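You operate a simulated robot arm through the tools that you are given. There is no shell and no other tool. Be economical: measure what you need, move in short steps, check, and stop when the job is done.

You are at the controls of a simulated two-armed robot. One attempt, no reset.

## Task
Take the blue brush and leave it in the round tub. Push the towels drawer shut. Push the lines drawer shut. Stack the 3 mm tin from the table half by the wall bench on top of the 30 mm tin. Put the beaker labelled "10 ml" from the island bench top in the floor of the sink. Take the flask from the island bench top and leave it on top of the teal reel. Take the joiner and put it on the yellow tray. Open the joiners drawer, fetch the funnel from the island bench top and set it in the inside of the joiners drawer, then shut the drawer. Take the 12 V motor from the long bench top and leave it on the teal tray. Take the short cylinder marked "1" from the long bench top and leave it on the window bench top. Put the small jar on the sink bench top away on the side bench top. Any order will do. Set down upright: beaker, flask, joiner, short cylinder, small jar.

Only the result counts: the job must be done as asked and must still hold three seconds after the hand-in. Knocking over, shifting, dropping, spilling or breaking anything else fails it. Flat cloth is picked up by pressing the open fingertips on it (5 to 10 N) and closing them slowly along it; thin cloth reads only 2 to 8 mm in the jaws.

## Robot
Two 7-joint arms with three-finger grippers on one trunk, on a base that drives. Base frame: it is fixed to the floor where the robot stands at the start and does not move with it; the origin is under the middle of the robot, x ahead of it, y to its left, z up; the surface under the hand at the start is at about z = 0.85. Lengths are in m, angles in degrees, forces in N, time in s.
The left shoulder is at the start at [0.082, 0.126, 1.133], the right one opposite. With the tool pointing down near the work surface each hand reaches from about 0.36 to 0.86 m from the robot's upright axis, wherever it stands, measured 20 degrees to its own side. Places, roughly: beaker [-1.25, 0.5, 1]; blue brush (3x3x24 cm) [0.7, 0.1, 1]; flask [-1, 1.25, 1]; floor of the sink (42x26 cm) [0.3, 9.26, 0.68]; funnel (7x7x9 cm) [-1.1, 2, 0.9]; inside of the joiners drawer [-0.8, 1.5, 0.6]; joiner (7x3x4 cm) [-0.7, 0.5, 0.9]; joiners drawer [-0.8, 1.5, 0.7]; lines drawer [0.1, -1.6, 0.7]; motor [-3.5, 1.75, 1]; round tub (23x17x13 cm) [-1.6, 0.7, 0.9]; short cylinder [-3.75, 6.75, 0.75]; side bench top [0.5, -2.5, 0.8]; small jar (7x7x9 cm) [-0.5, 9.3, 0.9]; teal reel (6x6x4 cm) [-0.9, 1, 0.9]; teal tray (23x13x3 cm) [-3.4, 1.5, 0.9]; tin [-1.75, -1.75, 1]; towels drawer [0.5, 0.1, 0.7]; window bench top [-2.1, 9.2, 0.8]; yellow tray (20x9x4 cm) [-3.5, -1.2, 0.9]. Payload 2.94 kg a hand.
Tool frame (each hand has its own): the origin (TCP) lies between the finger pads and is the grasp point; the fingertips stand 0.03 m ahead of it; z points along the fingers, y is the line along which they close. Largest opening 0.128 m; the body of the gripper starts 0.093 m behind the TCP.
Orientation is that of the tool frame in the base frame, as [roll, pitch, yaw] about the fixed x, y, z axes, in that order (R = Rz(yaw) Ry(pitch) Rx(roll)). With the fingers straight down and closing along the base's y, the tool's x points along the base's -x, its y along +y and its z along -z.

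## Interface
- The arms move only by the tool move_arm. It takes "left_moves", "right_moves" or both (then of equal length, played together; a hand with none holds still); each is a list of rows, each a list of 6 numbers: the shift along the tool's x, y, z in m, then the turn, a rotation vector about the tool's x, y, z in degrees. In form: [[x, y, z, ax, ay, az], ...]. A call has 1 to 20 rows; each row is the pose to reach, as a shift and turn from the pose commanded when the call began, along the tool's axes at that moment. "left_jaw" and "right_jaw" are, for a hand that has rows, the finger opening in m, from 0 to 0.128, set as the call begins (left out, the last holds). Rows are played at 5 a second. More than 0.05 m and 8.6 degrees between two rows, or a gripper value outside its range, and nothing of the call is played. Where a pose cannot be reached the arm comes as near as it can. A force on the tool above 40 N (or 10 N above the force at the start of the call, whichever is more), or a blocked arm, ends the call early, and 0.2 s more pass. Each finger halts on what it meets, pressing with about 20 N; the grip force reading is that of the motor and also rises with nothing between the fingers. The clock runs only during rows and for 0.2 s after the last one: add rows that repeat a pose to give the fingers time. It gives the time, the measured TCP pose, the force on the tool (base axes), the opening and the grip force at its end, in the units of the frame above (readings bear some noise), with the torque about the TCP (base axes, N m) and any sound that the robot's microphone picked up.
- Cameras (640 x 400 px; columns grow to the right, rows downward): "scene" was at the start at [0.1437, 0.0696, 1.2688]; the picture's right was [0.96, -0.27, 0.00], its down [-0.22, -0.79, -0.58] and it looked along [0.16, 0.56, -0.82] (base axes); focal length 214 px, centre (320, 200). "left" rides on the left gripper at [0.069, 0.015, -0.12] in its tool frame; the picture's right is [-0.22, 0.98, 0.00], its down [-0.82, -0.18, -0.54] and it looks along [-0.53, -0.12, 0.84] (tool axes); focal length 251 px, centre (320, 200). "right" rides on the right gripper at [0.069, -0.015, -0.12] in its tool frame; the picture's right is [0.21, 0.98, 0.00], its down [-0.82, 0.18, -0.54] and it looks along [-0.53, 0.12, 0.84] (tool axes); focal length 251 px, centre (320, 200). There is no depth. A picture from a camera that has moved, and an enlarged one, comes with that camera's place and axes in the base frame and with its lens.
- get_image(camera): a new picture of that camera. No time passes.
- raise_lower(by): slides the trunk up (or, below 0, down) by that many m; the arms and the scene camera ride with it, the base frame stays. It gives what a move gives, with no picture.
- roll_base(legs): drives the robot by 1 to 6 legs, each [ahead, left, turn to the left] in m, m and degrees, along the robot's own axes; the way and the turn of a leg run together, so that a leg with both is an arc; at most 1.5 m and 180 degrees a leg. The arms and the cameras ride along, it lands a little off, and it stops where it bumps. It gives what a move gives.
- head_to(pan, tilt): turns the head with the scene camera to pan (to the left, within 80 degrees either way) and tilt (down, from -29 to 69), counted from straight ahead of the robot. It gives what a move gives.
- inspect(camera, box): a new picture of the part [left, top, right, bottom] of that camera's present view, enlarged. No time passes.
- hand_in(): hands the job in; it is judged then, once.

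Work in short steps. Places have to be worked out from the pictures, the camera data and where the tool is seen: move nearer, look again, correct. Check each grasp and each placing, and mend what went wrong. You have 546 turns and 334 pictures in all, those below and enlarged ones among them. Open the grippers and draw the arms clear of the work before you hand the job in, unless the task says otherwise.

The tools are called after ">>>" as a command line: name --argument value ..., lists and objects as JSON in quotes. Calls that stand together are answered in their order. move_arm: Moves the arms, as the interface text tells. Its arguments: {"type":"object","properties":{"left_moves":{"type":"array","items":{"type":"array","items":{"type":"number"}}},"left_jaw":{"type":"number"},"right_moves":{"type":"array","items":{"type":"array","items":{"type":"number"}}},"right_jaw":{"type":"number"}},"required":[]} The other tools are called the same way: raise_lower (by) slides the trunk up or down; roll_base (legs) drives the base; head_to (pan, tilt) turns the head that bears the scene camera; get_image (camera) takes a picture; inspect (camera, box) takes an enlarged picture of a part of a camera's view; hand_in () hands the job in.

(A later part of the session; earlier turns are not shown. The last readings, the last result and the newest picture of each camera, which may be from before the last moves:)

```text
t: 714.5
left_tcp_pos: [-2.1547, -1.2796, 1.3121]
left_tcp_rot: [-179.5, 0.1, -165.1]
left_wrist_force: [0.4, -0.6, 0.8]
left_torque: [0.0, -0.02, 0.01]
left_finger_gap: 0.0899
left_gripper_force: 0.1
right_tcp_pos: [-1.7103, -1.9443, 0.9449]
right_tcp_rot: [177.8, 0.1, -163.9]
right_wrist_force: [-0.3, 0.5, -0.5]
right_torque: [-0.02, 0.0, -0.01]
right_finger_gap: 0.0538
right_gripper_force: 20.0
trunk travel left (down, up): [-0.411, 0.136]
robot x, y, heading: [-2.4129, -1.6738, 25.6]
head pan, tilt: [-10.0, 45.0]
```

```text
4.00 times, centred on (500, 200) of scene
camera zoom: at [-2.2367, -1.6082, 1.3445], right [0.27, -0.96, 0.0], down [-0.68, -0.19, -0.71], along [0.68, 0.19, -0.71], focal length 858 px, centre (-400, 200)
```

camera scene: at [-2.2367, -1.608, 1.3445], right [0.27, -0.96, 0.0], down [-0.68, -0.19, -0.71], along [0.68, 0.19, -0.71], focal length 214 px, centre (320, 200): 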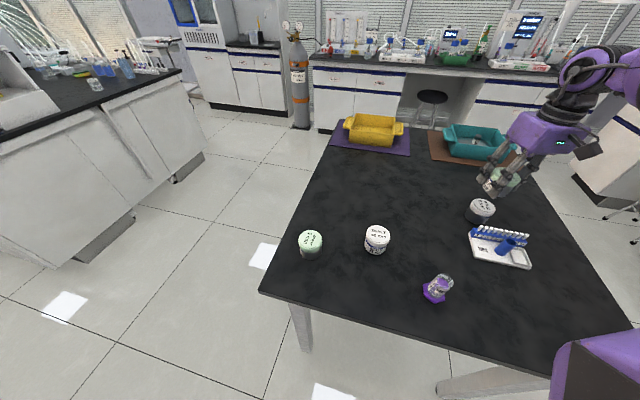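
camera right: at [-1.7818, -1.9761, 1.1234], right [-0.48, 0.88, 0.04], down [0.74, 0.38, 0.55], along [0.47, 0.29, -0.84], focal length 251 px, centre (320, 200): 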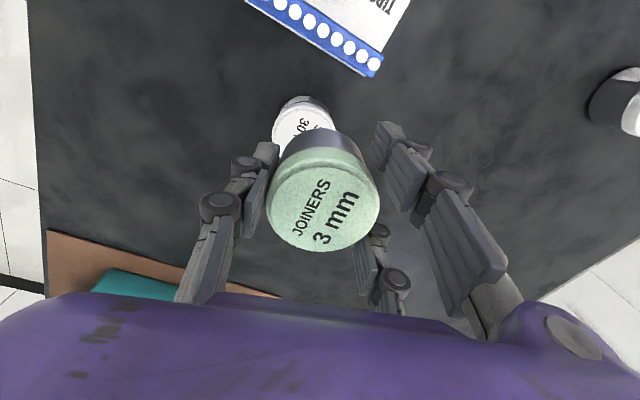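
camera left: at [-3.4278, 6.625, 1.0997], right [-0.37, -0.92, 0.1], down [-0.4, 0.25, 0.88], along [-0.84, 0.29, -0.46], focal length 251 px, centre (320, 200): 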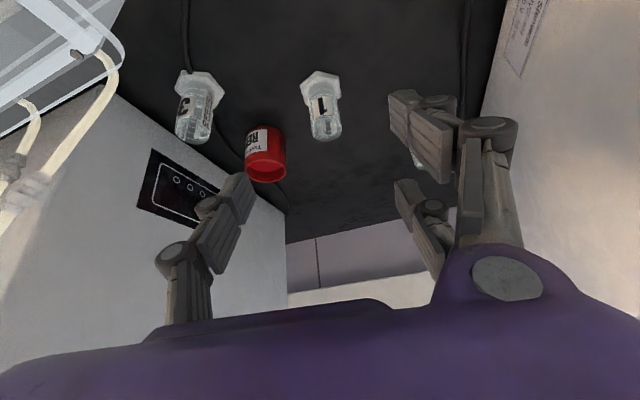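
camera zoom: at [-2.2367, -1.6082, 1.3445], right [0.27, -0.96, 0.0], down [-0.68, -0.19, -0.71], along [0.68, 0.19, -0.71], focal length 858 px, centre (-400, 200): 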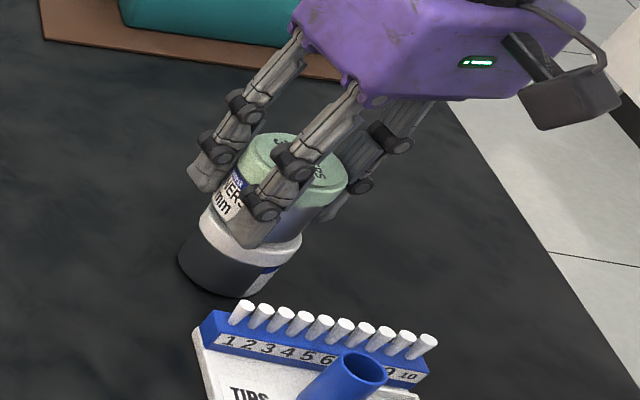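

Not yet in contact; I nudge 3 mm back and continue lowering in 1.5 mm steps.

>>> move_arm --right_moves '[[0.003, 0, 0.001, 0, 0, 0], [0.003, 0, 0.0025, 0, 0, 0], [0.003, 0, 0.004, 0, 0, 0], [0.003, 0, 0.0055, 0, 0, 0], [0.003, 0, 0.007, 0, 0, 0], [0.003, 0, 0.0085, 0, 0, 0]]'

```text
t: 715.9
left_tcp_pos: [-2.1571, -1.2791, 1.3133]
left_tcp_rot: [-179.5, 0.3, -165.1]
left_wrist_force: [1.0, -0.8, 0.3]
left_torque: [0.0, 0.0, -0.03]
left_finger_gap: 0.0899
left_gripper_force: 0.1
right_tcp_pos: [-1.713, -1.9451, 0.9368]
right_tcp_rot: [177.8, 0.2, -163.9]
right_wrist_force: [3.9, 0.6, 14.0]
right_torque: [-0.33, -0.26, 0.1]
right_finger_gap: 0.0533
right_gripper_force: 19.7
trunk travel left (down, up): [-0.411, 0.136]
robot x, y, heading: [-2.413, -1.6791, 25.8]
head pan, tilt: [-10.0, 45.0]
```

Contact at 14 N. I check the stack before releasing.

>>> inspect --camera "right" --box '[220, 60, 440, 260]'

>>> inspect --camera "scene" --box '[460, 165, 540, 235]'

```text
2.00 times, centred on (330, 160) of right
camera zoom: at [-1.7743, -1.9828, 1.056], right [-0.48, 0.88, 0.04], down [0.74, 0.38, 0.55], along [0.47, 0.29, -0.83], focal length 503 px, centre (300, 280)
```

zoom: 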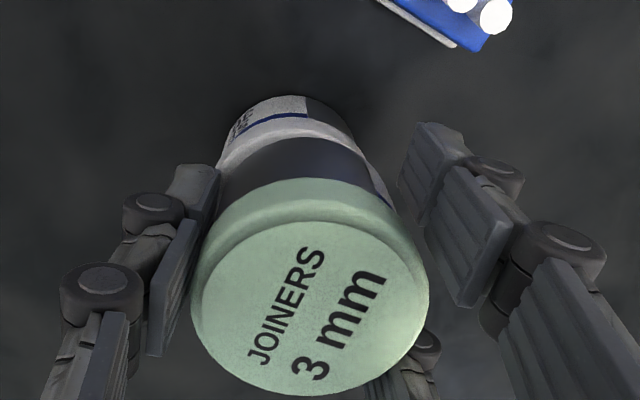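

```text
5.71 times, centred on (500, 200) of scene
camera zoom: at [-2.2377, -1.6075, 1.3446], right [0.27, -0.96, 0.0], down [-0.68, -0.19, -0.71], along [0.68, 0.19, -0.71], focal length 1226 px, centre (-709, 200)
```

zoom: 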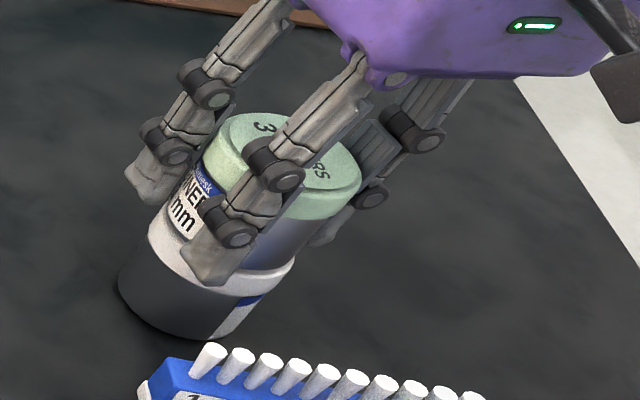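

The stack is well aligned. I release and rise.

>>> move_arm --right_moves '[[0, 0, -0.002, 0, 0, 0], [0, 0, -0.002, 0, 0, 0], [0, 0, -0.002, 0, 0, 0]]' --right_jaw 0.1

>>> move_arm --right_moves '[[0, 0, -0.03, 0, 0, 0], [0, 0, -0.07, 0, 0, 0], [0, 0, -0.11, 0, 0, 0], [0, 0, -0.15, 0, 0, 0], [0, 0, -0.19, 0, 0, 0], [0.03, 0, -0.22, 0, 0, 0], [0.06, 0, -0.25, 0, 0, 0], [0.09, 0.0, -0.27, 0, 0, 0], [0.12, 0.02, -0.28, 0, 0, 0]]'

>>> get_image --camera "scene"

```text
t: 716.7
left_tcp_pos: [-2.1554, -1.2808, 1.3135]
left_tcp_rot: [-179.3, 0.3, -165.0]
left_wrist_force: [-0.4, 0.8, -0.1]
left_torque: [0.01, 0.01, 0.01]
left_finger_gap: 0.0898
left_gripper_force: 0.0
right_tcp_pos: [-1.7148, -1.946, 0.9378]
right_tcp_rot: [177.8, -0.1, -163.9]
right_wrist_force: [0.2, -0.1, 0.5]
right_torque: [0.0, 0.01, -0.03]
right_finger_gap: 0.1
right_gripper_force: 0.0
trunk travel left (down, up): [-0.411, 0.136]
robot x, y, heading: [-2.4132, -1.6753, 25.1]
head pan, tilt: [-10.0, 45.0]
```

```text
t: 718.7
left_tcp_pos: [-2.1598, -1.2794, 1.3143]
left_tcp_rot: [-179.4, 0.4, -165.1]
left_wrist_force: [-1.9, -1.1, 0.3]
left_torque: [-0.01, -0.15, 0.02]
left_finger_gap: 0.09
left_gripper_force: 0.1
right_tcp_pos: [-1.8346, -1.9673, 1.2284]
right_tcp_rot: [177.4, 1.8, -163.5]
right_wrist_force: [2.2, -2.1, -9.0]
right_torque: [0.07, 0.17, -0.01]
right_finger_gap: 0.1005
right_gripper_force: 0.7
trunk travel left (down, up): [-0.411, 0.136]
robot x, y, heading: [-2.4142, -1.6749, 25.5]
head pan, tilt: [-10.0, 45.0]
```

```text
131 pictures are left
camera scene: at [-2.2408, -1.6083, 1.3452], right [0.27, -0.96, 0.0], down [-0.68, -0.19, -0.71], along [0.68, 0.19, -0.7], focal length 214 px, centre (320, 200)
```

scene: 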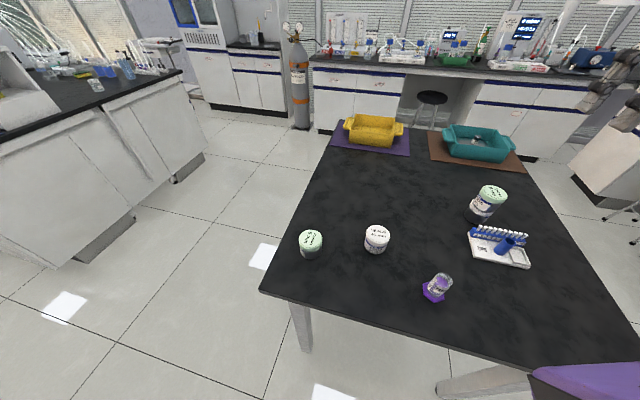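

The 3 mm tin sits on the 30 mm tin. Next, the island's east side (flask, funnel, joiner): I drive around the island's south end.

>>> inspect --camera "scene" --box '[450, 170, 530, 240]'

>>> roll_base --legs '[[-0.05, 0, 0], [0, 0, 65], [1.1, 0, 0], [0, -1.2, 0], [0, -1.15, 0], [0, 0, 90]]'

>>> head_to --pan -30 --tilt 30

>>> get_image --camera "scene"

```text
5.71 times, centred on (490, 205) of scene
camera zoom: at [-2.2408, -1.6083, 1.3452], right [0.27, -0.96, 0.0], down [-0.68, -0.19, -0.71], along [0.68, 0.19, -0.7], focal length 1226 px, centre (-651, 171)
```

zoom: 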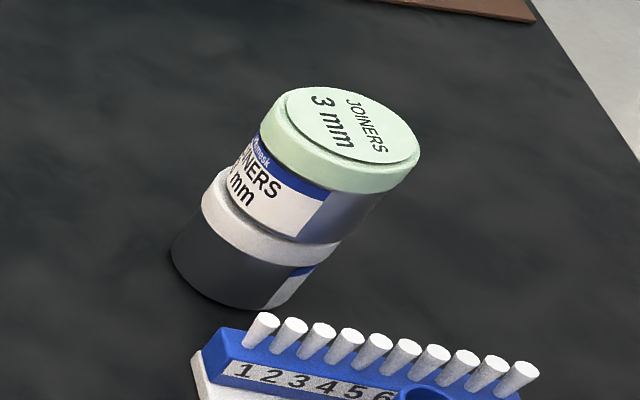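

```text
t: 751.9
left_tcp_pos: [-0.5015, -0.8431, 1.3132]
left_tcp_rot: [-179.4, 0.2, -9.4]
left_wrist_force: [1.3, -0.4, -0.2]
left_torque: [-0.01, 0.03, -0.01]
left_finger_gap: 0.0899
left_gripper_force: 0.1
right_tcp_pos: [-0.5132, -0.0802, 1.2197]
right_tcp_rot: [177.7, 0.1, -8.3]
right_wrist_force: [0.5, 0.7, 0.3]
right_torque: [0.0, -0.01, -0.01]
right_finger_gap: 0.1002
right_gripper_force: 0.0
trunk travel left (down, up): [-0.411, 0.136]
robot x, y, heading: [-0.104, -0.5911, -179.0]
head pan, tilt: [-10.0, 45.0]
```

```text
t: 752.8
left_tcp_pos: [-0.5006, -0.8415, 1.3133]
left_tcp_rot: [-179.5, 0.3, -9.4]
left_wrist_force: [-0.1, -0.2, 0.6]
left_torque: [0.01, 0.01, -0.02]
left_finger_gap: 0.0901
left_gripper_force: 0.1
right_tcp_pos: [-0.5137, -0.0818, 1.2191]
right_tcp_rot: [177.7, 0.1, -8.4]
right_wrist_force: [-0.5, 0.9, 0.6]
right_torque: [0.0, 0.01, 0.0]
right_finger_gap: 0.1003
right_gripper_force: 0.0
trunk travel left (down, up): [-0.411, 0.136]
robot x, y, heading: [-0.108, -0.5883, -179.2]
head pan, tilt: [-30.0, 30.0]
```

```text
129 pictures are left
camera scene: at [-0.2914, -0.5463, 1.367], right [0.48, 0.88, 0.0], down [0.44, -0.24, -0.87], along [-0.76, 0.42, -0.5], focal length 214 px, centre (320, 200)
```

scene: 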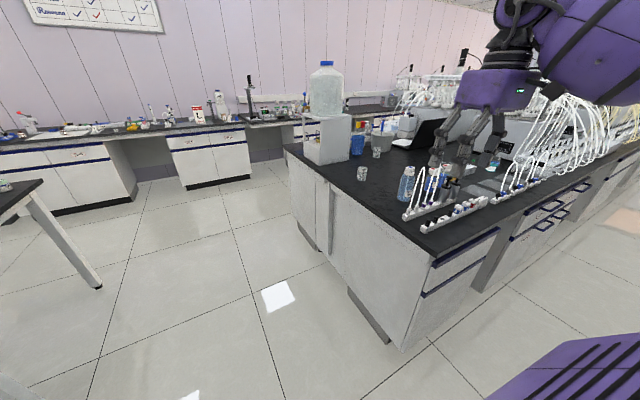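

I strafe north along the island's east side to y≈1.1.

>>> roll_base --legs '[[-0.05, -1.2, -0.8], [0, -0.45, 0]]'

>>> head_to --pan 0 --tilt 40

>>> get_image --camera "scene"

```text
t: 767.7
left_tcp_pos: [-0.4791, 0.8167, 1.3129]
left_tcp_rot: [-179.3, 0.3, -9.7]
left_wrist_force: [0.9, 0.8, -0.6]
left_torque: [0.0, 0.0, 0.02]
left_finger_gap: 0.0901
left_gripper_force: 0.1
right_tcp_pos: [-0.4884, 1.5798, 1.2189]
right_tcp_rot: [177.8, 0.0, -8.5]
right_wrist_force: [0.4, -0.4, -0.6]
right_torque: [0.02, -0.02, 0.0]
right_finger_gap: 0.1001
right_gripper_force: 0.1
trunk travel left (down, up): [-0.411, 0.136]
robot x, y, heading: [-0.0825, 1.071, -179.1]
head pan, tilt: [-30.0, 30.0]
```

```text
t: 768.6
left_tcp_pos: [-0.479, 0.8183, 1.3138]
left_tcp_rot: [-179.4, 0.2, -9.7]
left_wrist_force: [-0.2, -0.7, 0.6]
left_torque: [-0.01, 0.03, 0.01]
left_finger_gap: 0.09
left_gripper_force: 0.0
right_tcp_pos: [-0.489, 1.579, 1.2192]
right_tcp_rot: [177.8, 0.1, -8.4]
right_wrist_force: [0.3, 0.0, 0.3]
right_torque: [0.06, -0.02, 0.04]
right_finger_gap: 0.1003
right_gripper_force: 0.0
trunk travel left (down, up): [-0.411, 0.136]
robot x, y, heading: [-0.0824, 1.0684, -179.0]
head pan, tilt: [0.0, 40.0]
```

```text
128 pictures are left
camera scene: at [-0.2733, 1.0676, 1.3518], right [-0.01, 1.0, 0.0], down [0.64, 0.01, -0.77], along [-0.77, -0.01, -0.64], focal length 214 px, centre (320, 200)
```

scene: 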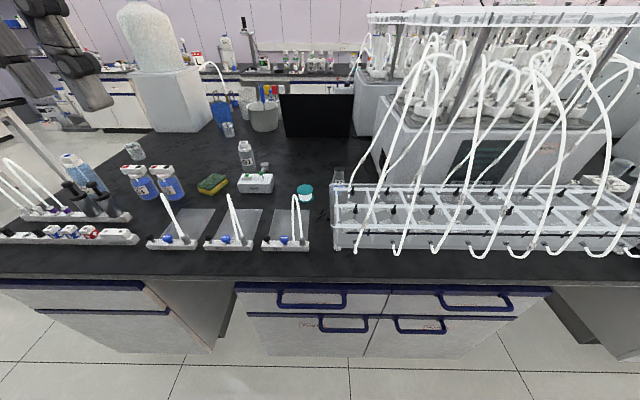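

>>> inspect --camera "scene" --box '[220, 130, 380, 260]'

```text
3.08 times, centred on (300, 195) of scene
camera zoom: at [-0.2733, 1.0676, 1.3518], right [-0.01, 1.0, 0.0], down [0.64, 0.01, -0.77], along [-0.77, -0.01, -0.64], focal length 660 px, centre (382, 215)
```

zoom: 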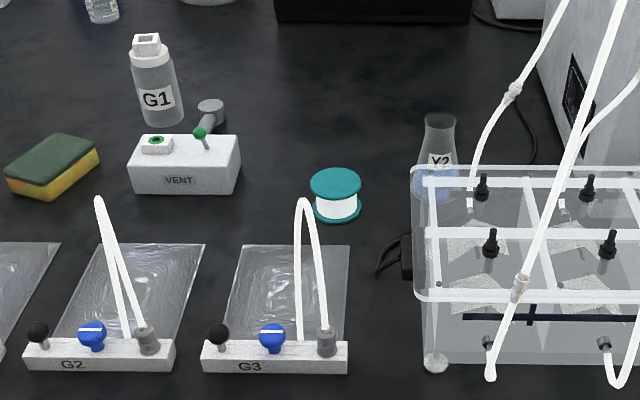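

The flask (Y2) stands just behind the rack's corner near (-0.92, 1.13); the reel at about (-0.885, 1.006). I pull the right hand in (away from the hoses) and shift the base for a closer look.

>>> move_arm --right_moves '[[0.006, 0.041, -0.012, 0, 0, 0], [0.012, 0.082, -0.024, 0, 0, 0], [0.018, 0.123, -0.036, 0, 0, 0], [0.024, 0.164, -0.048, 0, 0, 0], [0.03, 0.205, -0.06, 0, 0, 0], [0.036, 0.246, -0.07, 0, 0, 0], [0.042, 0.287, -0.08, 0, 0, 0], [0.042, 0.287, -0.08, 0, 0, 0]]'

>>> roll_base --legs '[[0, 0.26, -0.8], [0.15, 0, 0]]'

>>> get_image --camera "right"

>>> get_image --camera "scene"

```text
t: 770.4
left_tcp_pos: [-0.4754, 0.819, 1.3155]
left_tcp_rot: [-179.5, 0.3, -9.7]
left_wrist_force: [1.2, -0.3, 0.2]
left_torque: [-0.01, 0.09, 0.02]
left_finger_gap: 0.0904
left_gripper_force: 0.0
right_tcp_pos: [-0.4866, 1.2949, 1.312]
right_tcp_rot: [177.7, 0.1, -8.6]
right_wrist_force: [1.6, 0.3, 1.0]
right_torque: [-0.05, 0.13, 0.01]
right_finger_gap: 0.1006
right_gripper_force: 0.3
right hand out of reach, approached as far as the arm can: row 3, 4, 5
trunk travel left (down, up): [-0.411, 0.136]
robot x, y, heading: [-0.0795, 1.0743, -179.2]
head pan, tilt: [0.0, 40.0]
```

```text
t: 774.3
left_tcp_pos: [-0.6293, 0.567, 1.3142]
left_tcp_rot: [-179.3, 0.4, -10.6]
left_wrist_force: [0.7, 0.3, 0.2]
left_torque: [0.02, 0.01, -0.03]
left_finger_gap: 0.0901
left_gripper_force: 0.0
right_tcp_pos: [-0.6317, 1.0426, 1.3117]
right_tcp_rot: [177.8, 0.1, -9.3]
right_wrist_force: [-0.7, -0.1, 0.4]
right_torque: [0.01, -0.01, 0.01]
right_finger_gap: 0.0999
right_gripper_force: 0.2
trunk travel left (down, up): [-0.411, 0.136]
robot x, y, heading: [-0.2295, 0.8102, 179.8]
head pan, tilt: [0.0, 40.0]
```

```text
126 pictures are left
camera right: at [-0.5591, 1.0513, 1.4305], right [0.05, -1.0, 0.04], down [-0.83, -0.02, 0.55], along [-0.55, -0.06, -0.83], focal length 251 px, centre (320, 200)
```

right: 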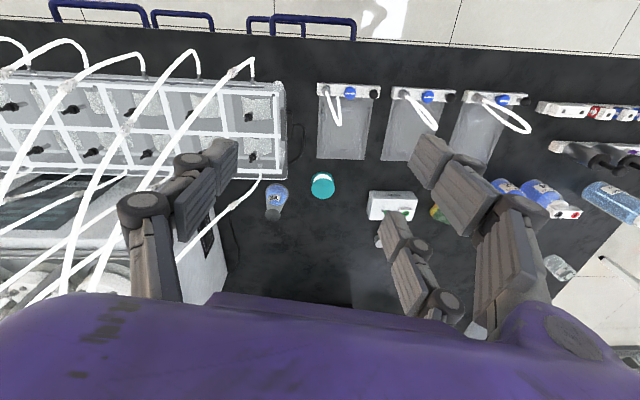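

```text
125 pictures are left
camera scene: at [-0.4195, 0.8132, 1.352], right [0.0, 1.0, 0.0], down [0.64, 0.0, -0.77], along [-0.77, 0.0, -0.64], focal length 214 px, centre (320, 200)
```

scene: 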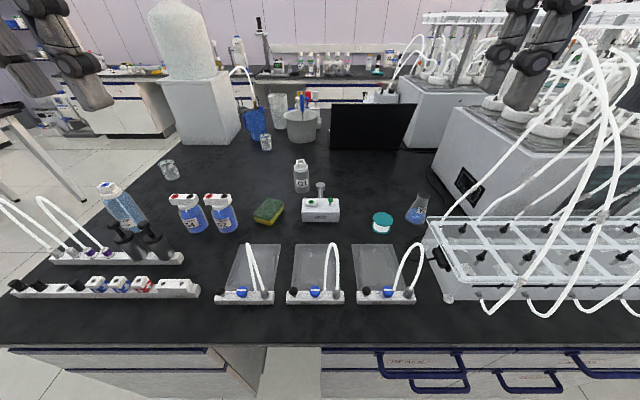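

Flask ≈(-0.91, 1.128), reel ≈(-0.876, 1.009); a hose rises to the flask's north-east. I move the right hand high above the flask, yawed a little so its single finger will go on the NNW side, and look down.

>>> move_arm --right_moves '[[-0.035, -0.005, 0.0, 0, 0, -2.5], [-0.071, -0.01, 0.01, 0, 0, -5], [-0.106, -0.015, 0.03, 0, 0, -7.5], [-0.142, -0.02, 0.05, 0, 0, -10], [-0.177, -0.024, 0.07, 0, 0, -12.5], [-0.212, -0.029, 0.09, 0, 0, -15], [-0.248, -0.034, 0.11, 0, 0, -17.5], [-0.283, -0.039, 0.13, 0, 0, -20], [-0.283, -0.039, 0.13, 0, 0, -20]]' --right_jaw 0.07

>>> get_image --camera "right"

>>> get_image --camera "scene"

```text
t: 776.3
left_tcp_pos: [-0.6287, 0.5659, 1.3141]
left_tcp_rot: [-179.4, 0.3, -10.5]
left_wrist_force: [0.5, -0.6, 0.3]
left_torque: [0.02, 0.04, 0.02]
left_finger_gap: 0.0899
left_gripper_force: 0.0
right_tcp_pos: [-0.8896, 1.1268, 1.1791]
right_tcp_rot: [178.0, 1.0, 10.4]
right_wrist_force: [-0.2, -0.4, 0.3]
right_torque: [0.01, 0.01, 0.02]
right_finger_gap: 0.0699
right_gripper_force: 0.0
right hand out of reach, approached as far as the arm can: row 8, 9
trunk travel left (down, up): [-0.411, 0.136]
robot x, y, heading: [-0.2273, 0.8162, 179.9]
head pan, tilt: [0.0, 40.0]
```

```text
124 pictures are left
camera right: at [-0.8219, 1.1603, 1.2972], right [0.39, -0.92, 0.03], down [-0.77, -0.31, 0.56], along [-0.51, -0.24, -0.83], focal length 251 px, centre (320, 200)
```

right: 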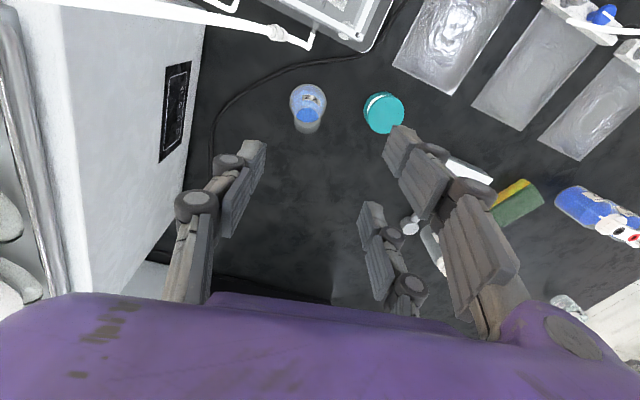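

```text
123 pictures are left
camera scene: at [-0.4192, 0.812, 1.352], right [0.0, 1.0, 0.0], down [0.64, 0.0, -0.77], along [-0.77, 0.0, -0.64], focal length 214 px, centre (320, 200)
```

scene: 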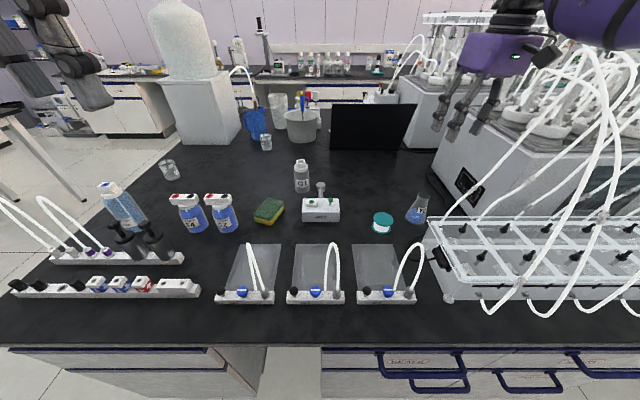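

Flask axis at (-0.916, 1.128), mouth z≈0.97, neck ≈34 mm. I drive 0.04 m nearer and then lower over the neck.

>>> roll_base --legs '[[0.04, 0, 0]]'

>>> get_image --camera "right"

```text
t: 777.1
left_tcp_pos: [-0.667, 0.566, 1.3155]
left_tcp_rot: [-179.4, 0.3, -10.7]
left_wrist_force: [0.6, -0.8, 0.4]
left_torque: [-0.03, 0.03, 0.05]
left_finger_gap: 0.0901
left_gripper_force: 0.0
right_tcp_pos: [-0.9275, 1.1285, 1.1807]
right_tcp_rot: [178.0, 1.2, 10.6]
right_wrist_force: [0.0, -0.5, 0.8]
right_torque: [0.01, 0.03, 0.01]
right_finger_gap: 0.0702
right_gripper_force: 0.1
trunk travel left (down, up): [-0.411, 0.136]
robot x, y, heading: [-0.2667, 0.8113, 180.1]
head pan, tilt: [0.0, 40.0]
```

```text
122 pictures are left
camera right: at [-0.8599, 1.1609, 1.2979], right [0.39, -0.92, 0.03], down [-0.77, -0.31, 0.56], along [-0.51, -0.24, -0.83], focal length 251 px, centre (320, 200)
```

right: 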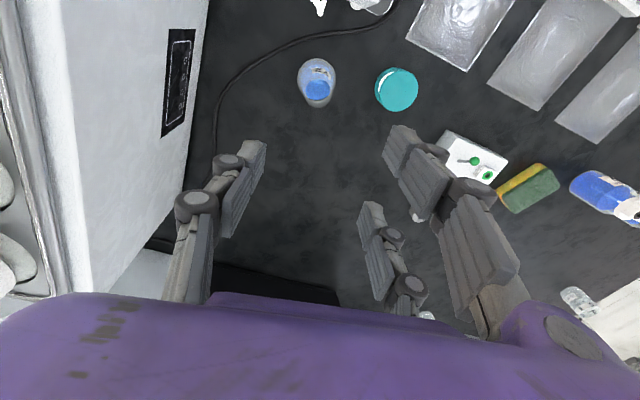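

I lower to just above the mouth and check centring.

>>> move_arm --right_moves '[[0.004, 0, 0.03, 0, 0, 0], [0.006, 0, 0.07, 0, 0, 0], [0.006, 0, 0.11, 0, 0, 0], [0.006, 0, 0.15, 0, 0, 0], [0.006, 0, 0.165, 0, 0, 0], [0.006, 0, 0.165, 0, 0, 0]]'

>>> get_image --camera "right"

>>> inspect --camera "scene" --box '[360, 60, 560, 260]'

```text
t: 778.5
left_tcp_pos: [-0.6694, 0.5683, 1.3133]
left_tcp_rot: [-179.3, 0.2, -10.6]
left_wrist_force: [-0.4, -0.9, -0.2]
left_torque: [-0.02, 0.03, 0.0]
left_finger_gap: 0.09
left_gripper_force: 0.1
right_tcp_pos: [-0.926, 1.1233, 1.0132]
right_tcp_rot: [178.1, 1.0, 10.6]
right_wrist_force: [0.2, 0.0, 0.3]
right_torque: [-0.01, -0.01, -0.02]
right_finger_gap: 0.0698
right_gripper_force: 0.1
trunk travel left (down, up): [-0.411, 0.136]
robot x, y, heading: [-0.2673, 0.8118, 179.7]
head pan, tilt: [0.0, 40.0]
```

```text
121 pictures are left
camera right: at [-0.858, 1.1557, 1.131], right [0.39, -0.92, 0.03], down [-0.77, -0.31, 0.56], along [-0.51, -0.24, -0.83], focal length 251 px, centre (320, 200)
```

right: 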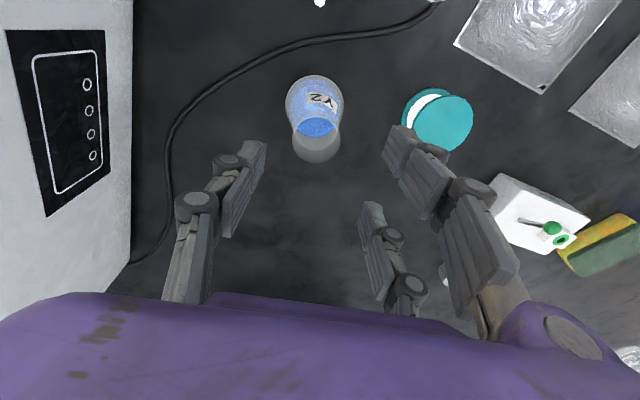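

```text
2.00 times, centred on (460, 160) of scene
camera zoom: at [-0.4599, 0.8131, 1.3518], right [0.0, 1.0, 0.0], down [0.64, 0.0, -0.77], along [-0.77, 0.0, -0.64], focal length 429 px, centre (40, 280)
```

zoom: 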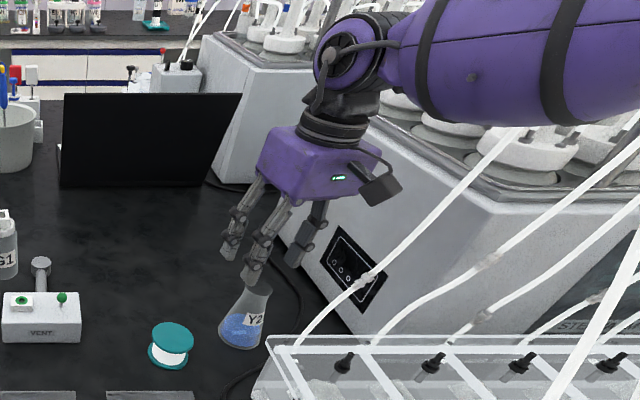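

Flask axis (-0.917, 1.129). I correct 9 mm, lower to the neck, and close.

>>> move_arm --right_moves '[[0.009, -0.0035, 0.0, 0, 0, 0], [0.009, -0.0035, 0.02, 0, 0, 0], [0.009, -0.0035, 0.045, 0, 0, 0], [0.009, -0.0035, 0.063, 0, 0, 0], [0.009, -0.0035, 0.063, 0, 0, 0]]'

>>> get_image --camera "right"

```text
t: 779.7
left_tcp_pos: [-0.6692, 0.5659, 1.3133]
left_tcp_rot: [-179.4, 0.2, -10.6]
left_wrist_force: [0.0, -0.2, 0.3]
left_torque: [0.01, 0.02, 0.0]
left_finger_gap: 0.0899
left_gripper_force: 0.0
right_tcp_pos: [-0.9177, 1.1258, 0.9493]
right_tcp_rot: [178.0, 1.0, 10.6]
right_wrist_force: [-0.3, 0.3, 0.0]
right_torque: [0.0, -0.01, -0.01]
right_finger_gap: 0.0701
right_gripper_force: 0.1
trunk travel left (down, up): [-0.411, 0.136]
robot x, y, heading: [-0.2665, 0.8143, 180.0]
head pan, tilt: [0.0, 40.0]
```

```text
119 pictures are left
camera right: at [-0.8509, 1.1583, 1.0676], right [0.39, -0.92, 0.03], down [-0.77, -0.31, 0.56], along [-0.51, -0.24, -0.83], focal length 251 px, centre (320, 200)
```

right: 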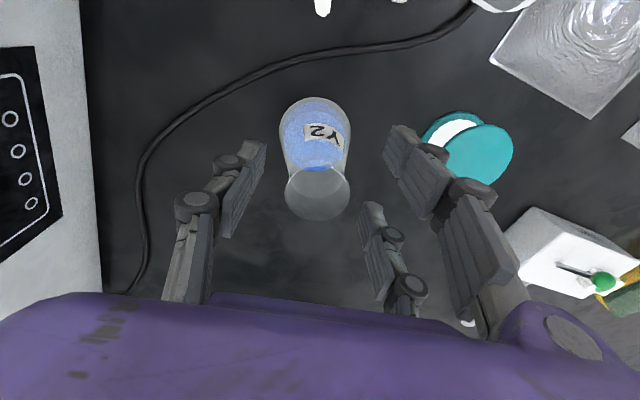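

The pads should clamp the short neck, not the cone, so I raise 22 mm so the fingertips are at neck level, then close.

>>> move_arm --right_moves '[[0, 0.003, -0.012, 0, 0, 0], [0, 0.003, -0.022, 0, 0, 0], [0, 0.003, -0.022, 0, 0, 0]]'

>>> move_arm --right_moves '[[0, 0, 0, 0, 0, 0], [0, 0, 0, 0, 0, 0], [0, 0, 0, 0, 0, 0], [0, 0, 0, 0, 0, 0]]' --right_jaw 0.0

>>> get_image --camera "right"

```text
t: 780.5
left_tcp_pos: [-0.6705, 0.5673, 1.3137]
left_tcp_rot: [-179.4, 0.3, -10.6]
left_wrist_force: [0.2, 0.0, 0.3]
left_torque: [0.02, 0.02, 0.01]
left_finger_gap: 0.09
left_gripper_force: 0.1
right_tcp_pos: [-0.9168, 1.1238, 0.9731]
right_tcp_rot: [177.9, 1.0, 10.7]
right_wrist_force: [0.0, -0.1, 0.2]
right_torque: [0.0, 0.0, 0.02]
right_finger_gap: 0.07
right_gripper_force: 0.0
trunk travel left (down, up): [-0.411, 0.136]
robot x, y, heading: [-0.268, 0.8164, 180.1]
head pan, tilt: [0.0, 40.0]
```

```text
t: 781.5
left_tcp_pos: [-0.6689, 0.5672, 1.3135]
left_tcp_rot: [-179.4, 0.1, -10.5]
left_wrist_force: [0.7, -0.7, -0.3]
left_torque: [0.0, -0.02, -0.01]
left_finger_gap: 0.0899
left_gripper_force: 0.1
right_tcp_pos: [-0.9175, 1.1235, 0.9712]
right_tcp_rot: [177.8, 0.9, 10.6]
right_wrist_force: [0.6, 0.2, -0.2]
right_torque: [-0.03, -0.05, 0.04]
right_finger_gap: 0.0188
right_gripper_force: 20.4
trunk travel left (down, up): [-0.411, 0.136]
robot x, y, heading: [-0.2668, 0.8135, 180.0]
head pan, tilt: [0.0, 40.0]
```

```text
118 pictures are left
camera right: at [-0.8502, 1.1567, 1.0899], right [0.39, -0.92, 0.03], down [-0.77, -0.31, 0.56], along [-0.51, -0.24, -0.83], focal length 251 px, centre (320, 200)
```

right: 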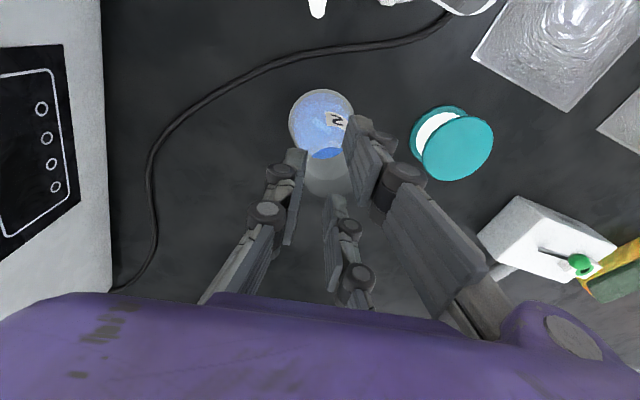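

Gripped on the neck (18.8 mm gap as expected for the three-finger wedge). I lift very slowly and check.

>>> move_arm --right_moves '[[0, 0, -0.003, 0, 0, 0], [0, 0, -0.006, 0, 0, 0], [0, 0, -0.01, 0, 0, 0], [0, 0, -0.015, 0, 0, 0], [0, 0, -0.02, 0, 0, 0], [0, 0, -0.025, 0, 0, 0], [0, 0, -0.03, 0, 0, 0]]'

>>> get_image --camera "right"

>>> inspect --camera "scene" --box '[360, 120, 480, 260]'

```text
t: 783.1
left_tcp_pos: [-0.6693, 0.5681, 1.3137]
left_tcp_rot: [-179.4, 0.1, -10.6]
left_wrist_force: [0.3, 0.7, -0.1]
left_torque: [0.0, 0.03, 0.01]
left_finger_gap: 0.0899
left_gripper_force: 0.0
right_tcp_pos: [-0.9177, 1.125, 1.0024]
right_tcp_rot: [178.0, 1.0, 10.7]
right_wrist_force: [-0.4, 0.1, -1.5]
right_torque: [0.02, -0.03, 0.02]
right_finger_gap: 0.0186
right_gripper_force: 19.9
trunk travel left (down, up): [-0.411, 0.136]
robot x, y, heading: [-0.2677, 0.8149, 180.0]
head pan, tilt: [0.0, 40.0]
```

```text
117 pictures are left
camera right: at [-0.8499, 1.1574, 1.1202], right [0.39, -0.92, 0.03], down [-0.77, -0.31, 0.56], along [-0.51, -0.24, -0.83], focal length 251 px, centre (320, 200)
```

right: 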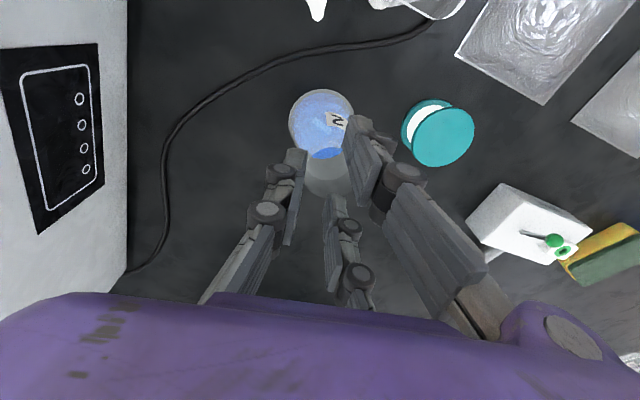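

```text
2.86 times, centred on (420, 190) of scene
camera zoom: at [-0.4601, 0.8132, 1.3517], right [0.0, 1.0, 0.0], down [0.64, 0.0, -0.77], along [-0.77, 0.0, -0.64], focal length 613 px, centre (34, 229)
```

zoom: 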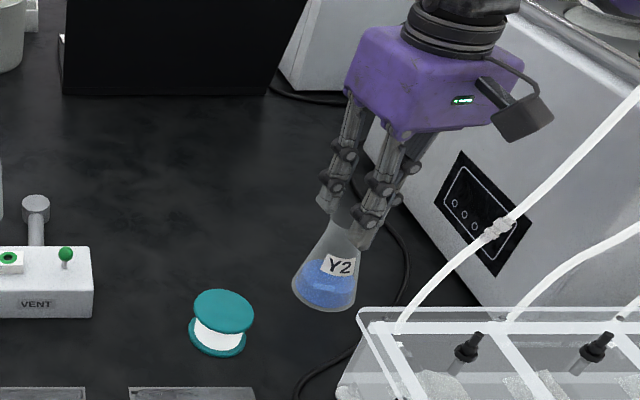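

Flask lifted. Reel centre computed at (-0.880, 1.0085). I rise a bit more and carry the flask over it slowly.

>>> move_arm --right_moves '[[0, 0, -0.01, 0, 0, 0], [0, 0, -0.022, 0, 0, 0], [0, 0, -0.034, 0, 0, 0], [0.001, 0.008, -0.04, 0, 0, 0], [0.003, 0.022, -0.04, 0, 0, 0], [0.005, 0.038, -0.04, 0, 0, 0], [0.007, 0.055, -0.04, 0, 0, 0], [0.009, 0.072, -0.04, 0, 0, 0], [0.011, 0.089, -0.04, 0, 0, 0], [0.013, 0.104, -0.04, 0, 0, 0], [0.015, 0.116, -0.04, 0, 0, 0], [0.0156, 0.122, -0.04, 0, 0, 0], [0.0156, 0.122, -0.04, 0, 0, 0]]'

>>> get_image --camera "right"

>>> inspect --camera "scene" --box '[330, 120, 450, 260]'

```text
t: 785.9
left_tcp_pos: [-0.6694, 0.5658, 1.3139]
left_tcp_rot: [-179.4, 0.2, -10.6]
left_wrist_force: [0.0, 0.7, 0.7]
left_torque: [0.04, 0.02, -0.02]
left_finger_gap: 0.09
left_gripper_force: 0.1
right_tcp_pos: [-0.8787, 1.0089, 1.0461]
right_tcp_rot: [177.9, 1.1, 10.5]
right_wrist_force: [-0.6, 0.8, -1.4]
right_torque: [0.02, 0.02, 0.02]
right_finger_gap: 0.0185
right_gripper_force: 19.7
trunk travel left (down, up): [-0.411, 0.136]
robot x, y, heading: [-0.2665, 0.8135, 180.0]
head pan, tilt: [0.0, 40.0]
```

```text
115 pictures are left
camera right: at [-0.8121, 1.0416, 1.1645], right [0.39, -0.92, 0.03], down [-0.77, -0.31, 0.56], along [-0.51, -0.24, -0.83], focal length 251 px, centre (320, 200)
```

right: 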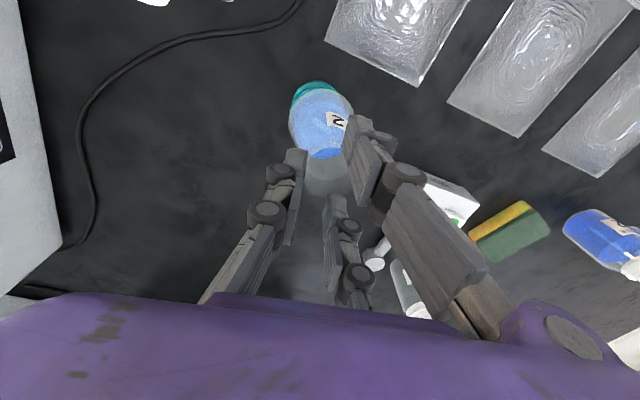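

```text
2.86 times, centred on (390, 190) of scene
camera zoom: at [-0.4602, 0.8132, 1.3517], right [0.0, 1.0, 0.0], down [0.64, 0.0, -0.77], along [-0.77, 0.0, -0.64], focal length 613 px, centre (120, 229)
```

zoom: 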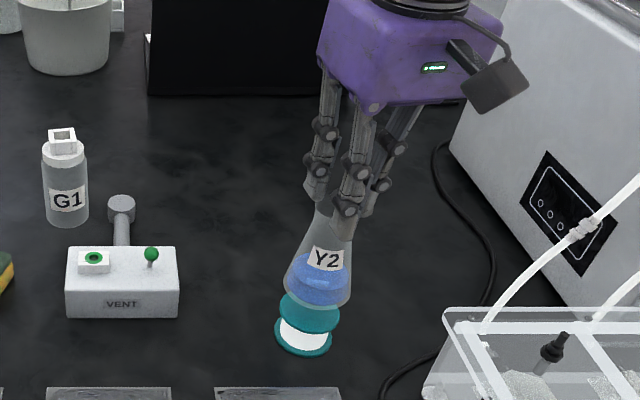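

Aligned with the reel within a few mm. I lower in small steps to contact.

>>> move_arm --right_moves '[[-0.0, 0, 0.008, 0, 0, 0], [0.002, 0, 0.016, 0, 0, 0], [0.002, 0, 0.023, 0, 0, 0], [0.002, 0, 0.029, 0, 0, 0], [0.002, 0, 0.032, 0, 0, 0], [0.002, 0, 0.034, 0, 0, 0], [0.002, 0, 0.036, 0, 0, 0]]'

```text
t: 787.5
left_tcp_pos: [-0.6698, 0.5669, 1.3137]
left_tcp_rot: [-179.3, 0.2, -10.6]
left_wrist_force: [-0.2, 0.2, -0.1]
left_torque: [0.0, 0.03, -0.01]
left_finger_gap: 0.0899
left_gripper_force: 0.1
right_tcp_pos: [-0.8763, 1.0086, 1.0111]
right_tcp_rot: [177.8, 1.2, 10.6]
right_wrist_force: [0.3, 1.7, 3.4]
right_torque: [-0.05, -0.02, 0.0]
right_finger_gap: 0.0185
right_gripper_force: 19.9
trunk travel left (down, up): [-0.411, 0.136]
robot x, y, heading: [-0.2721, 0.8137, 180.2]
head pan, tilt: [0.0, 40.0]
```

Contact begins (about 5 N). One more millimetre, then a look.

>>> move_arm --right_moves '[[0, 0, 0.001, 0, 0, 0], [0, 0, 0.001, 0, 0, 0]]'

>>> inspect --camera "scene" --box '[340, 140, 440, 250]'

>>> inspect --camera "right" --box '[240, 60, 420, 220]'

```text
t: 788.1
left_tcp_pos: [-0.6689, 0.5672, 1.3149]
left_tcp_rot: [-179.5, 0.2, -10.7]
left_wrist_force: [0.6, 0.1, -0.1]
left_torque: [-0.01, 0.01, 0.01]
left_finger_gap: 0.09
left_gripper_force: 0.1
right_tcp_pos: [-0.8776, 1.0079, 1.0106]
right_tcp_rot: [177.8, 1.2, 10.6]
right_wrist_force: [1.8, 1.7, 13.3]
right_torque: [-0.18, -0.07, 0.06]
right_finger_gap: 0.0186
right_gripper_force: 19.9
trunk travel left (down, up): [-0.411, 0.136]
robot x, y, heading: [-0.2664, 0.8119, 180.1]
head pan, tilt: [0.0, 40.0]
```

```text
3.64 times, centred on (390, 195) of scene
camera zoom: at [-0.4589, 0.813, 1.352], right [0.0, 1.0, 0.0], down [0.64, 0.0, -0.77], along [-0.77, 0.0, -0.64], focal length 780 px, centre (66, 218)
```

zoom: 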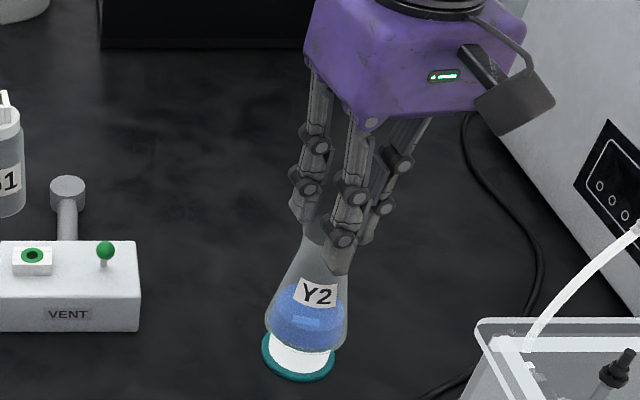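

```text
2.50 times, centred on (330, 140) of right
camera zoom: at [-0.8096, 1.041, 1.1289], right [0.39, -0.92, 0.03], down [-0.77, -0.31, 0.56], along [-0.51, -0.24, -0.83], focal length 629 px, centre (295, 350)
```

zoom: 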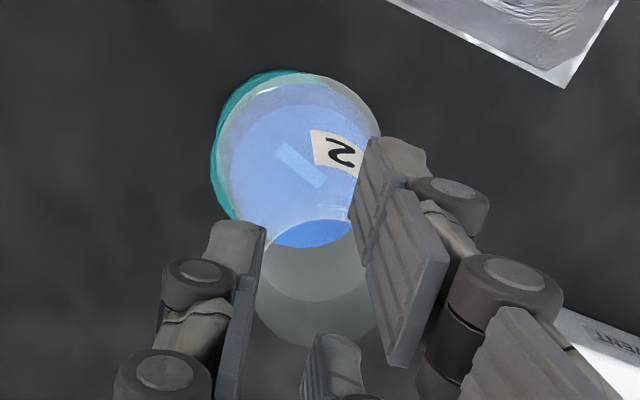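

Well seated on the reel. I ease off and release.

>>> move_arm --right_moves '[[0, 0, -0.0015, 0, 0, 0], [0, 0, -0.0015, 0, 0, 0], [0, 0, -0.0015, 0, 0, 0]]' --right_jaw 0.06

>>> move_arm --right_moves '[[0, 0, -0.02, 0, 0, 0], [0, 0, -0.05, 0, 0, 0], [0, 0, -0.09, 0, 0, 0], [0, 0, -0.13, 0, 0, 0], [0, 0, -0.17, 0, 0, 0], [0, 0, -0.21, 0, 0, 0], [0.03, 0, -0.24, 0, 0, 0], [0.06, 0, -0.26, 0, 0, 0], [0.1, 0, -0.27, 0, 0, 0], [0.14, 0, -0.28, 0, 0, 0], [0.18, 0, -0.28, 0, 0, 0], [0.22, 0, -0.28, 0, 0, 0]]'

>>> get_image --camera "scene"

```text
t: 788.9
left_tcp_pos: [-0.6695, 0.5667, 1.3137]
left_tcp_rot: [-179.4, 0.2, -10.6]
left_wrist_force: [-0.1, -0.9, -0.3]
left_torque: [-0.03, -0.02, -0.01]
left_finger_gap: 0.0898
left_gripper_force: 0.0
right_tcp_pos: [-0.8779, 1.0093, 1.011]
right_tcp_rot: [177.8, 1.0, 10.5]
right_wrist_force: [0.0, -0.2, -0.1]
right_torque: [0.05, 0.01, -0.02]
right_finger_gap: 0.06
right_gripper_force: 0.1
trunk travel left (down, up): [-0.411, 0.136]
robot x, y, heading: [-0.2719, 0.8144, 179.9]
head pan, tilt: [0.0, 40.0]
```

```text
t: 791.5
left_tcp_pos: [-0.6668, 0.5676, 1.314]
left_tcp_rot: [-179.5, 0.3, -10.6]
left_wrist_force: [0.7, 0.2, -0.5]
left_torque: [0.01, 0.04, 0.03]
left_finger_gap: 0.09
left_gripper_force: 0.0
right_tcp_pos: [-0.6549, 1.0589, 1.2883]
right_tcp_rot: [177.9, 1.0, 10.6]
right_wrist_force: [0.6, 0.1, 0.1]
right_torque: [-0.01, 0.02, 0.0]
right_finger_gap: 0.0599
right_gripper_force: 0.1
right hand out of reach, approached as far as the arm can: row 6
trunk travel left (down, up): [-0.411, 0.136]
robot x, y, heading: [-0.2676, 0.8141, 180.2]
head pan, tilt: [0.0, 40.0]
```

```text
111 pictures are left
camera scene: at [-0.4586, 0.8139, 1.352], right [0.0, 1.0, 0.0], down [0.64, 0.0, -0.77], along [-0.77, 0.0, -0.64], focal length 214 px, centre (320, 200)
```

scene: 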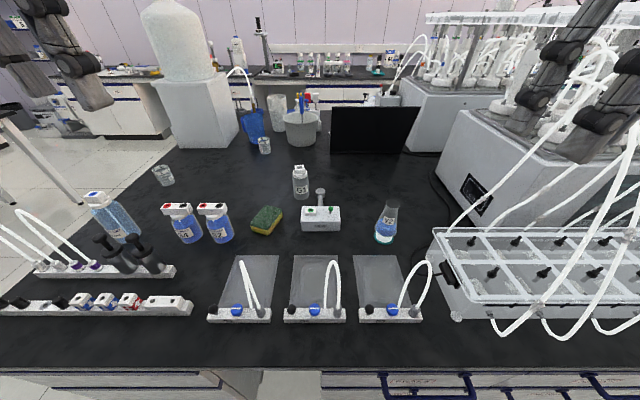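

Flask stands on the reel. Now the funnel and joiners drawer: I back away and strafe north for a view.

>>> roll_base --legs '[[-0.22, 0, 0], [0, -0.75, 0]]'

>>> head_to --pan 0 --tilt 50

>>> get_image --camera "scene"

>>> head_to --pan -30 --tilt 25

>>> get_image --camera "scene"

```text
t: 799.8
left_tcp_pos: [-0.4482, 1.3172, 1.314]
left_tcp_rot: [-179.4, 0.2, -10.6]
left_wrist_force: [-1.3, 0.6, 0.5]
left_torque: [-0.01, -0.01, 0.05]
left_finger_gap: 0.0902
left_gripper_force: 0.0
right_tcp_pos: [-0.4363, 1.8091, 1.2891]
right_tcp_rot: [177.9, 0.9, 10.7]
right_wrist_force: [-0.1, 0.1, 0.6]
right_torque: [0.0, 0.01, 0.04]
right_finger_gap: 0.0599
right_gripper_force: 0.1
trunk travel left (down, up): [-0.411, 0.136]
robot x, y, heading: [-0.0463, 1.5632, 180.3]
head pan, tilt: [0.0, 40.0]
```

```text
t: 800.5
left_tcp_pos: [-0.4486, 1.3155, 1.3127]
left_tcp_rot: [-179.4, 0.3, -10.6]
left_wrist_force: [-0.3, -0.7, 1.0]
left_torque: [0.01, -0.01, 0.01]
left_finger_gap: 0.0901
left_gripper_force: 0.0
right_tcp_pos: [-0.4381, 1.8088, 1.2874]
right_tcp_rot: [177.8, 1.0, 10.6]
right_wrist_force: [-0.1, -0.6, 0.0]
right_torque: [-0.02, 0.02, -0.01]
right_finger_gap: 0.06
right_gripper_force: 0.1
trunk travel left (down, up): [-0.411, 0.136]
robot x, y, heading: [-0.0463, 1.5634, 180.3]
head pan, tilt: [0.0, 50.0]
```

```text
110 pictures are left
camera scene: at [-0.231, 1.5635, 1.3376], right [0.0, 1.0, 0.0], down [0.77, 0.0, -0.64], along [-0.64, 0.0, -0.77], focal length 214 px, centre (320, 200)
```

scene: 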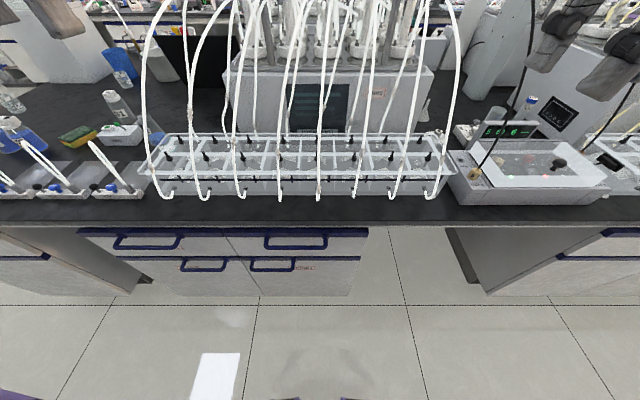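

```text
t: 801.5
left_tcp_pos: [-0.4489, 1.3169, 1.3131]
left_tcp_rot: [-179.4, 0.2, -10.6]
left_wrist_force: [-1.1, -0.4, 0.2]
left_torque: [-0.02, -0.03, 0.0]
left_finger_gap: 0.0899
left_gripper_force: 0.0
right_tcp_pos: [-0.4382, 1.8085, 1.2876]
right_tcp_rot: [177.9, 1.0, 10.5]
right_wrist_force: [-0.2, 1.0, 0.1]
right_torque: [-0.02, -0.01, 0.01]
right_finger_gap: 0.0601
right_gripper_force: 0.1
trunk travel left (down, up): [-0.411, 0.136]
robot x, y, heading: [-0.051, 1.5658, 180.3]
head pan, tilt: [-30.0, 25.0]
```

```text
109 pictures are left
camera scene: at [-0.2338, 1.6094, 1.375], right [0.5, 0.87, 0.0], down [0.37, -0.21, -0.91], along [-0.78, 0.45, -0.42], focal length 214 px, centre (320, 200)
```

scene: 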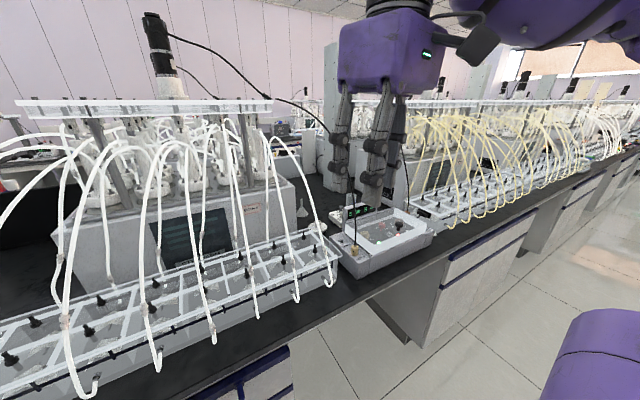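

>>> inspect --camera "scene" --box '[270, 160, 430, 280]'

>>> head_to --pan 15 --tilt 60

>>> inspect --camera "scene" --box '[160, 150, 480, 350]'

```text
3.33 times, centred on (350, 220) of scene
camera zoom: at [-0.2338, 1.6094, 1.375], right [0.5, 0.87, 0.0], down [0.37, -0.21, -0.91], along [-0.78, 0.45, -0.42], focal length 715 px, centre (220, 133)
```

zoom: 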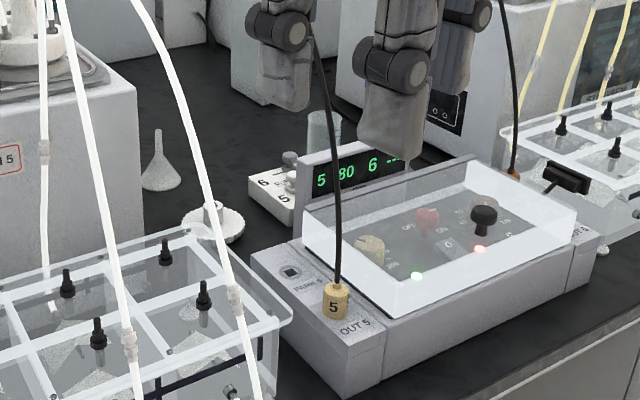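

```text
t: 802.6
left_tcp_pos: [-0.4479, 1.3169, 1.3136]
left_tcp_rot: [-179.3, 0.1, -10.6]
left_wrist_force: [-0.2, -0.5, 0.7]
left_torque: [0.01, 0.01, 0.0]
left_finger_gap: 0.0898
left_gripper_force: 0.1
right_tcp_pos: [-0.4366, 1.8089, 1.2869]
right_tcp_rot: [177.9, 1.0, 10.6]
right_wrist_force: [-0.4, 0.0, -0.8]
right_torque: [0.0, 0.03, -0.01]
right_finger_gap: 0.06
right_gripper_force: 0.0
trunk travel left (down, up): [-0.411, 0.136]
robot x, y, heading: [-0.0452, 1.5625, 180.0]
head pan, tilt: [15.0, 60.0]
```

```text
2.00 times, centred on (320, 250) of scene
camera zoom: at [-0.2184, 1.5463, 1.325], right [-0.26, 0.97, 0.0], down [0.84, 0.22, -0.5], along [-0.48, -0.13, -0.87], focal length 429 px, centre (320, 100)
```

zoom: 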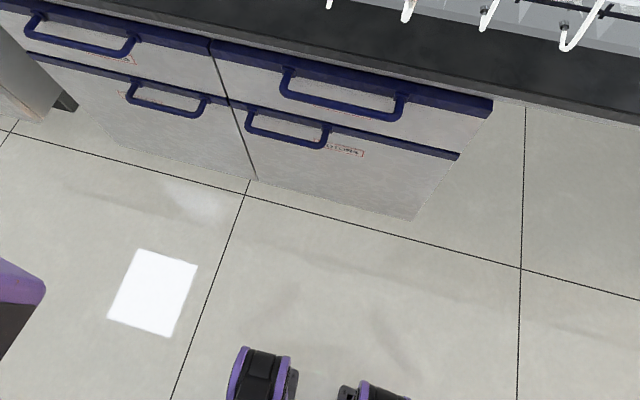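

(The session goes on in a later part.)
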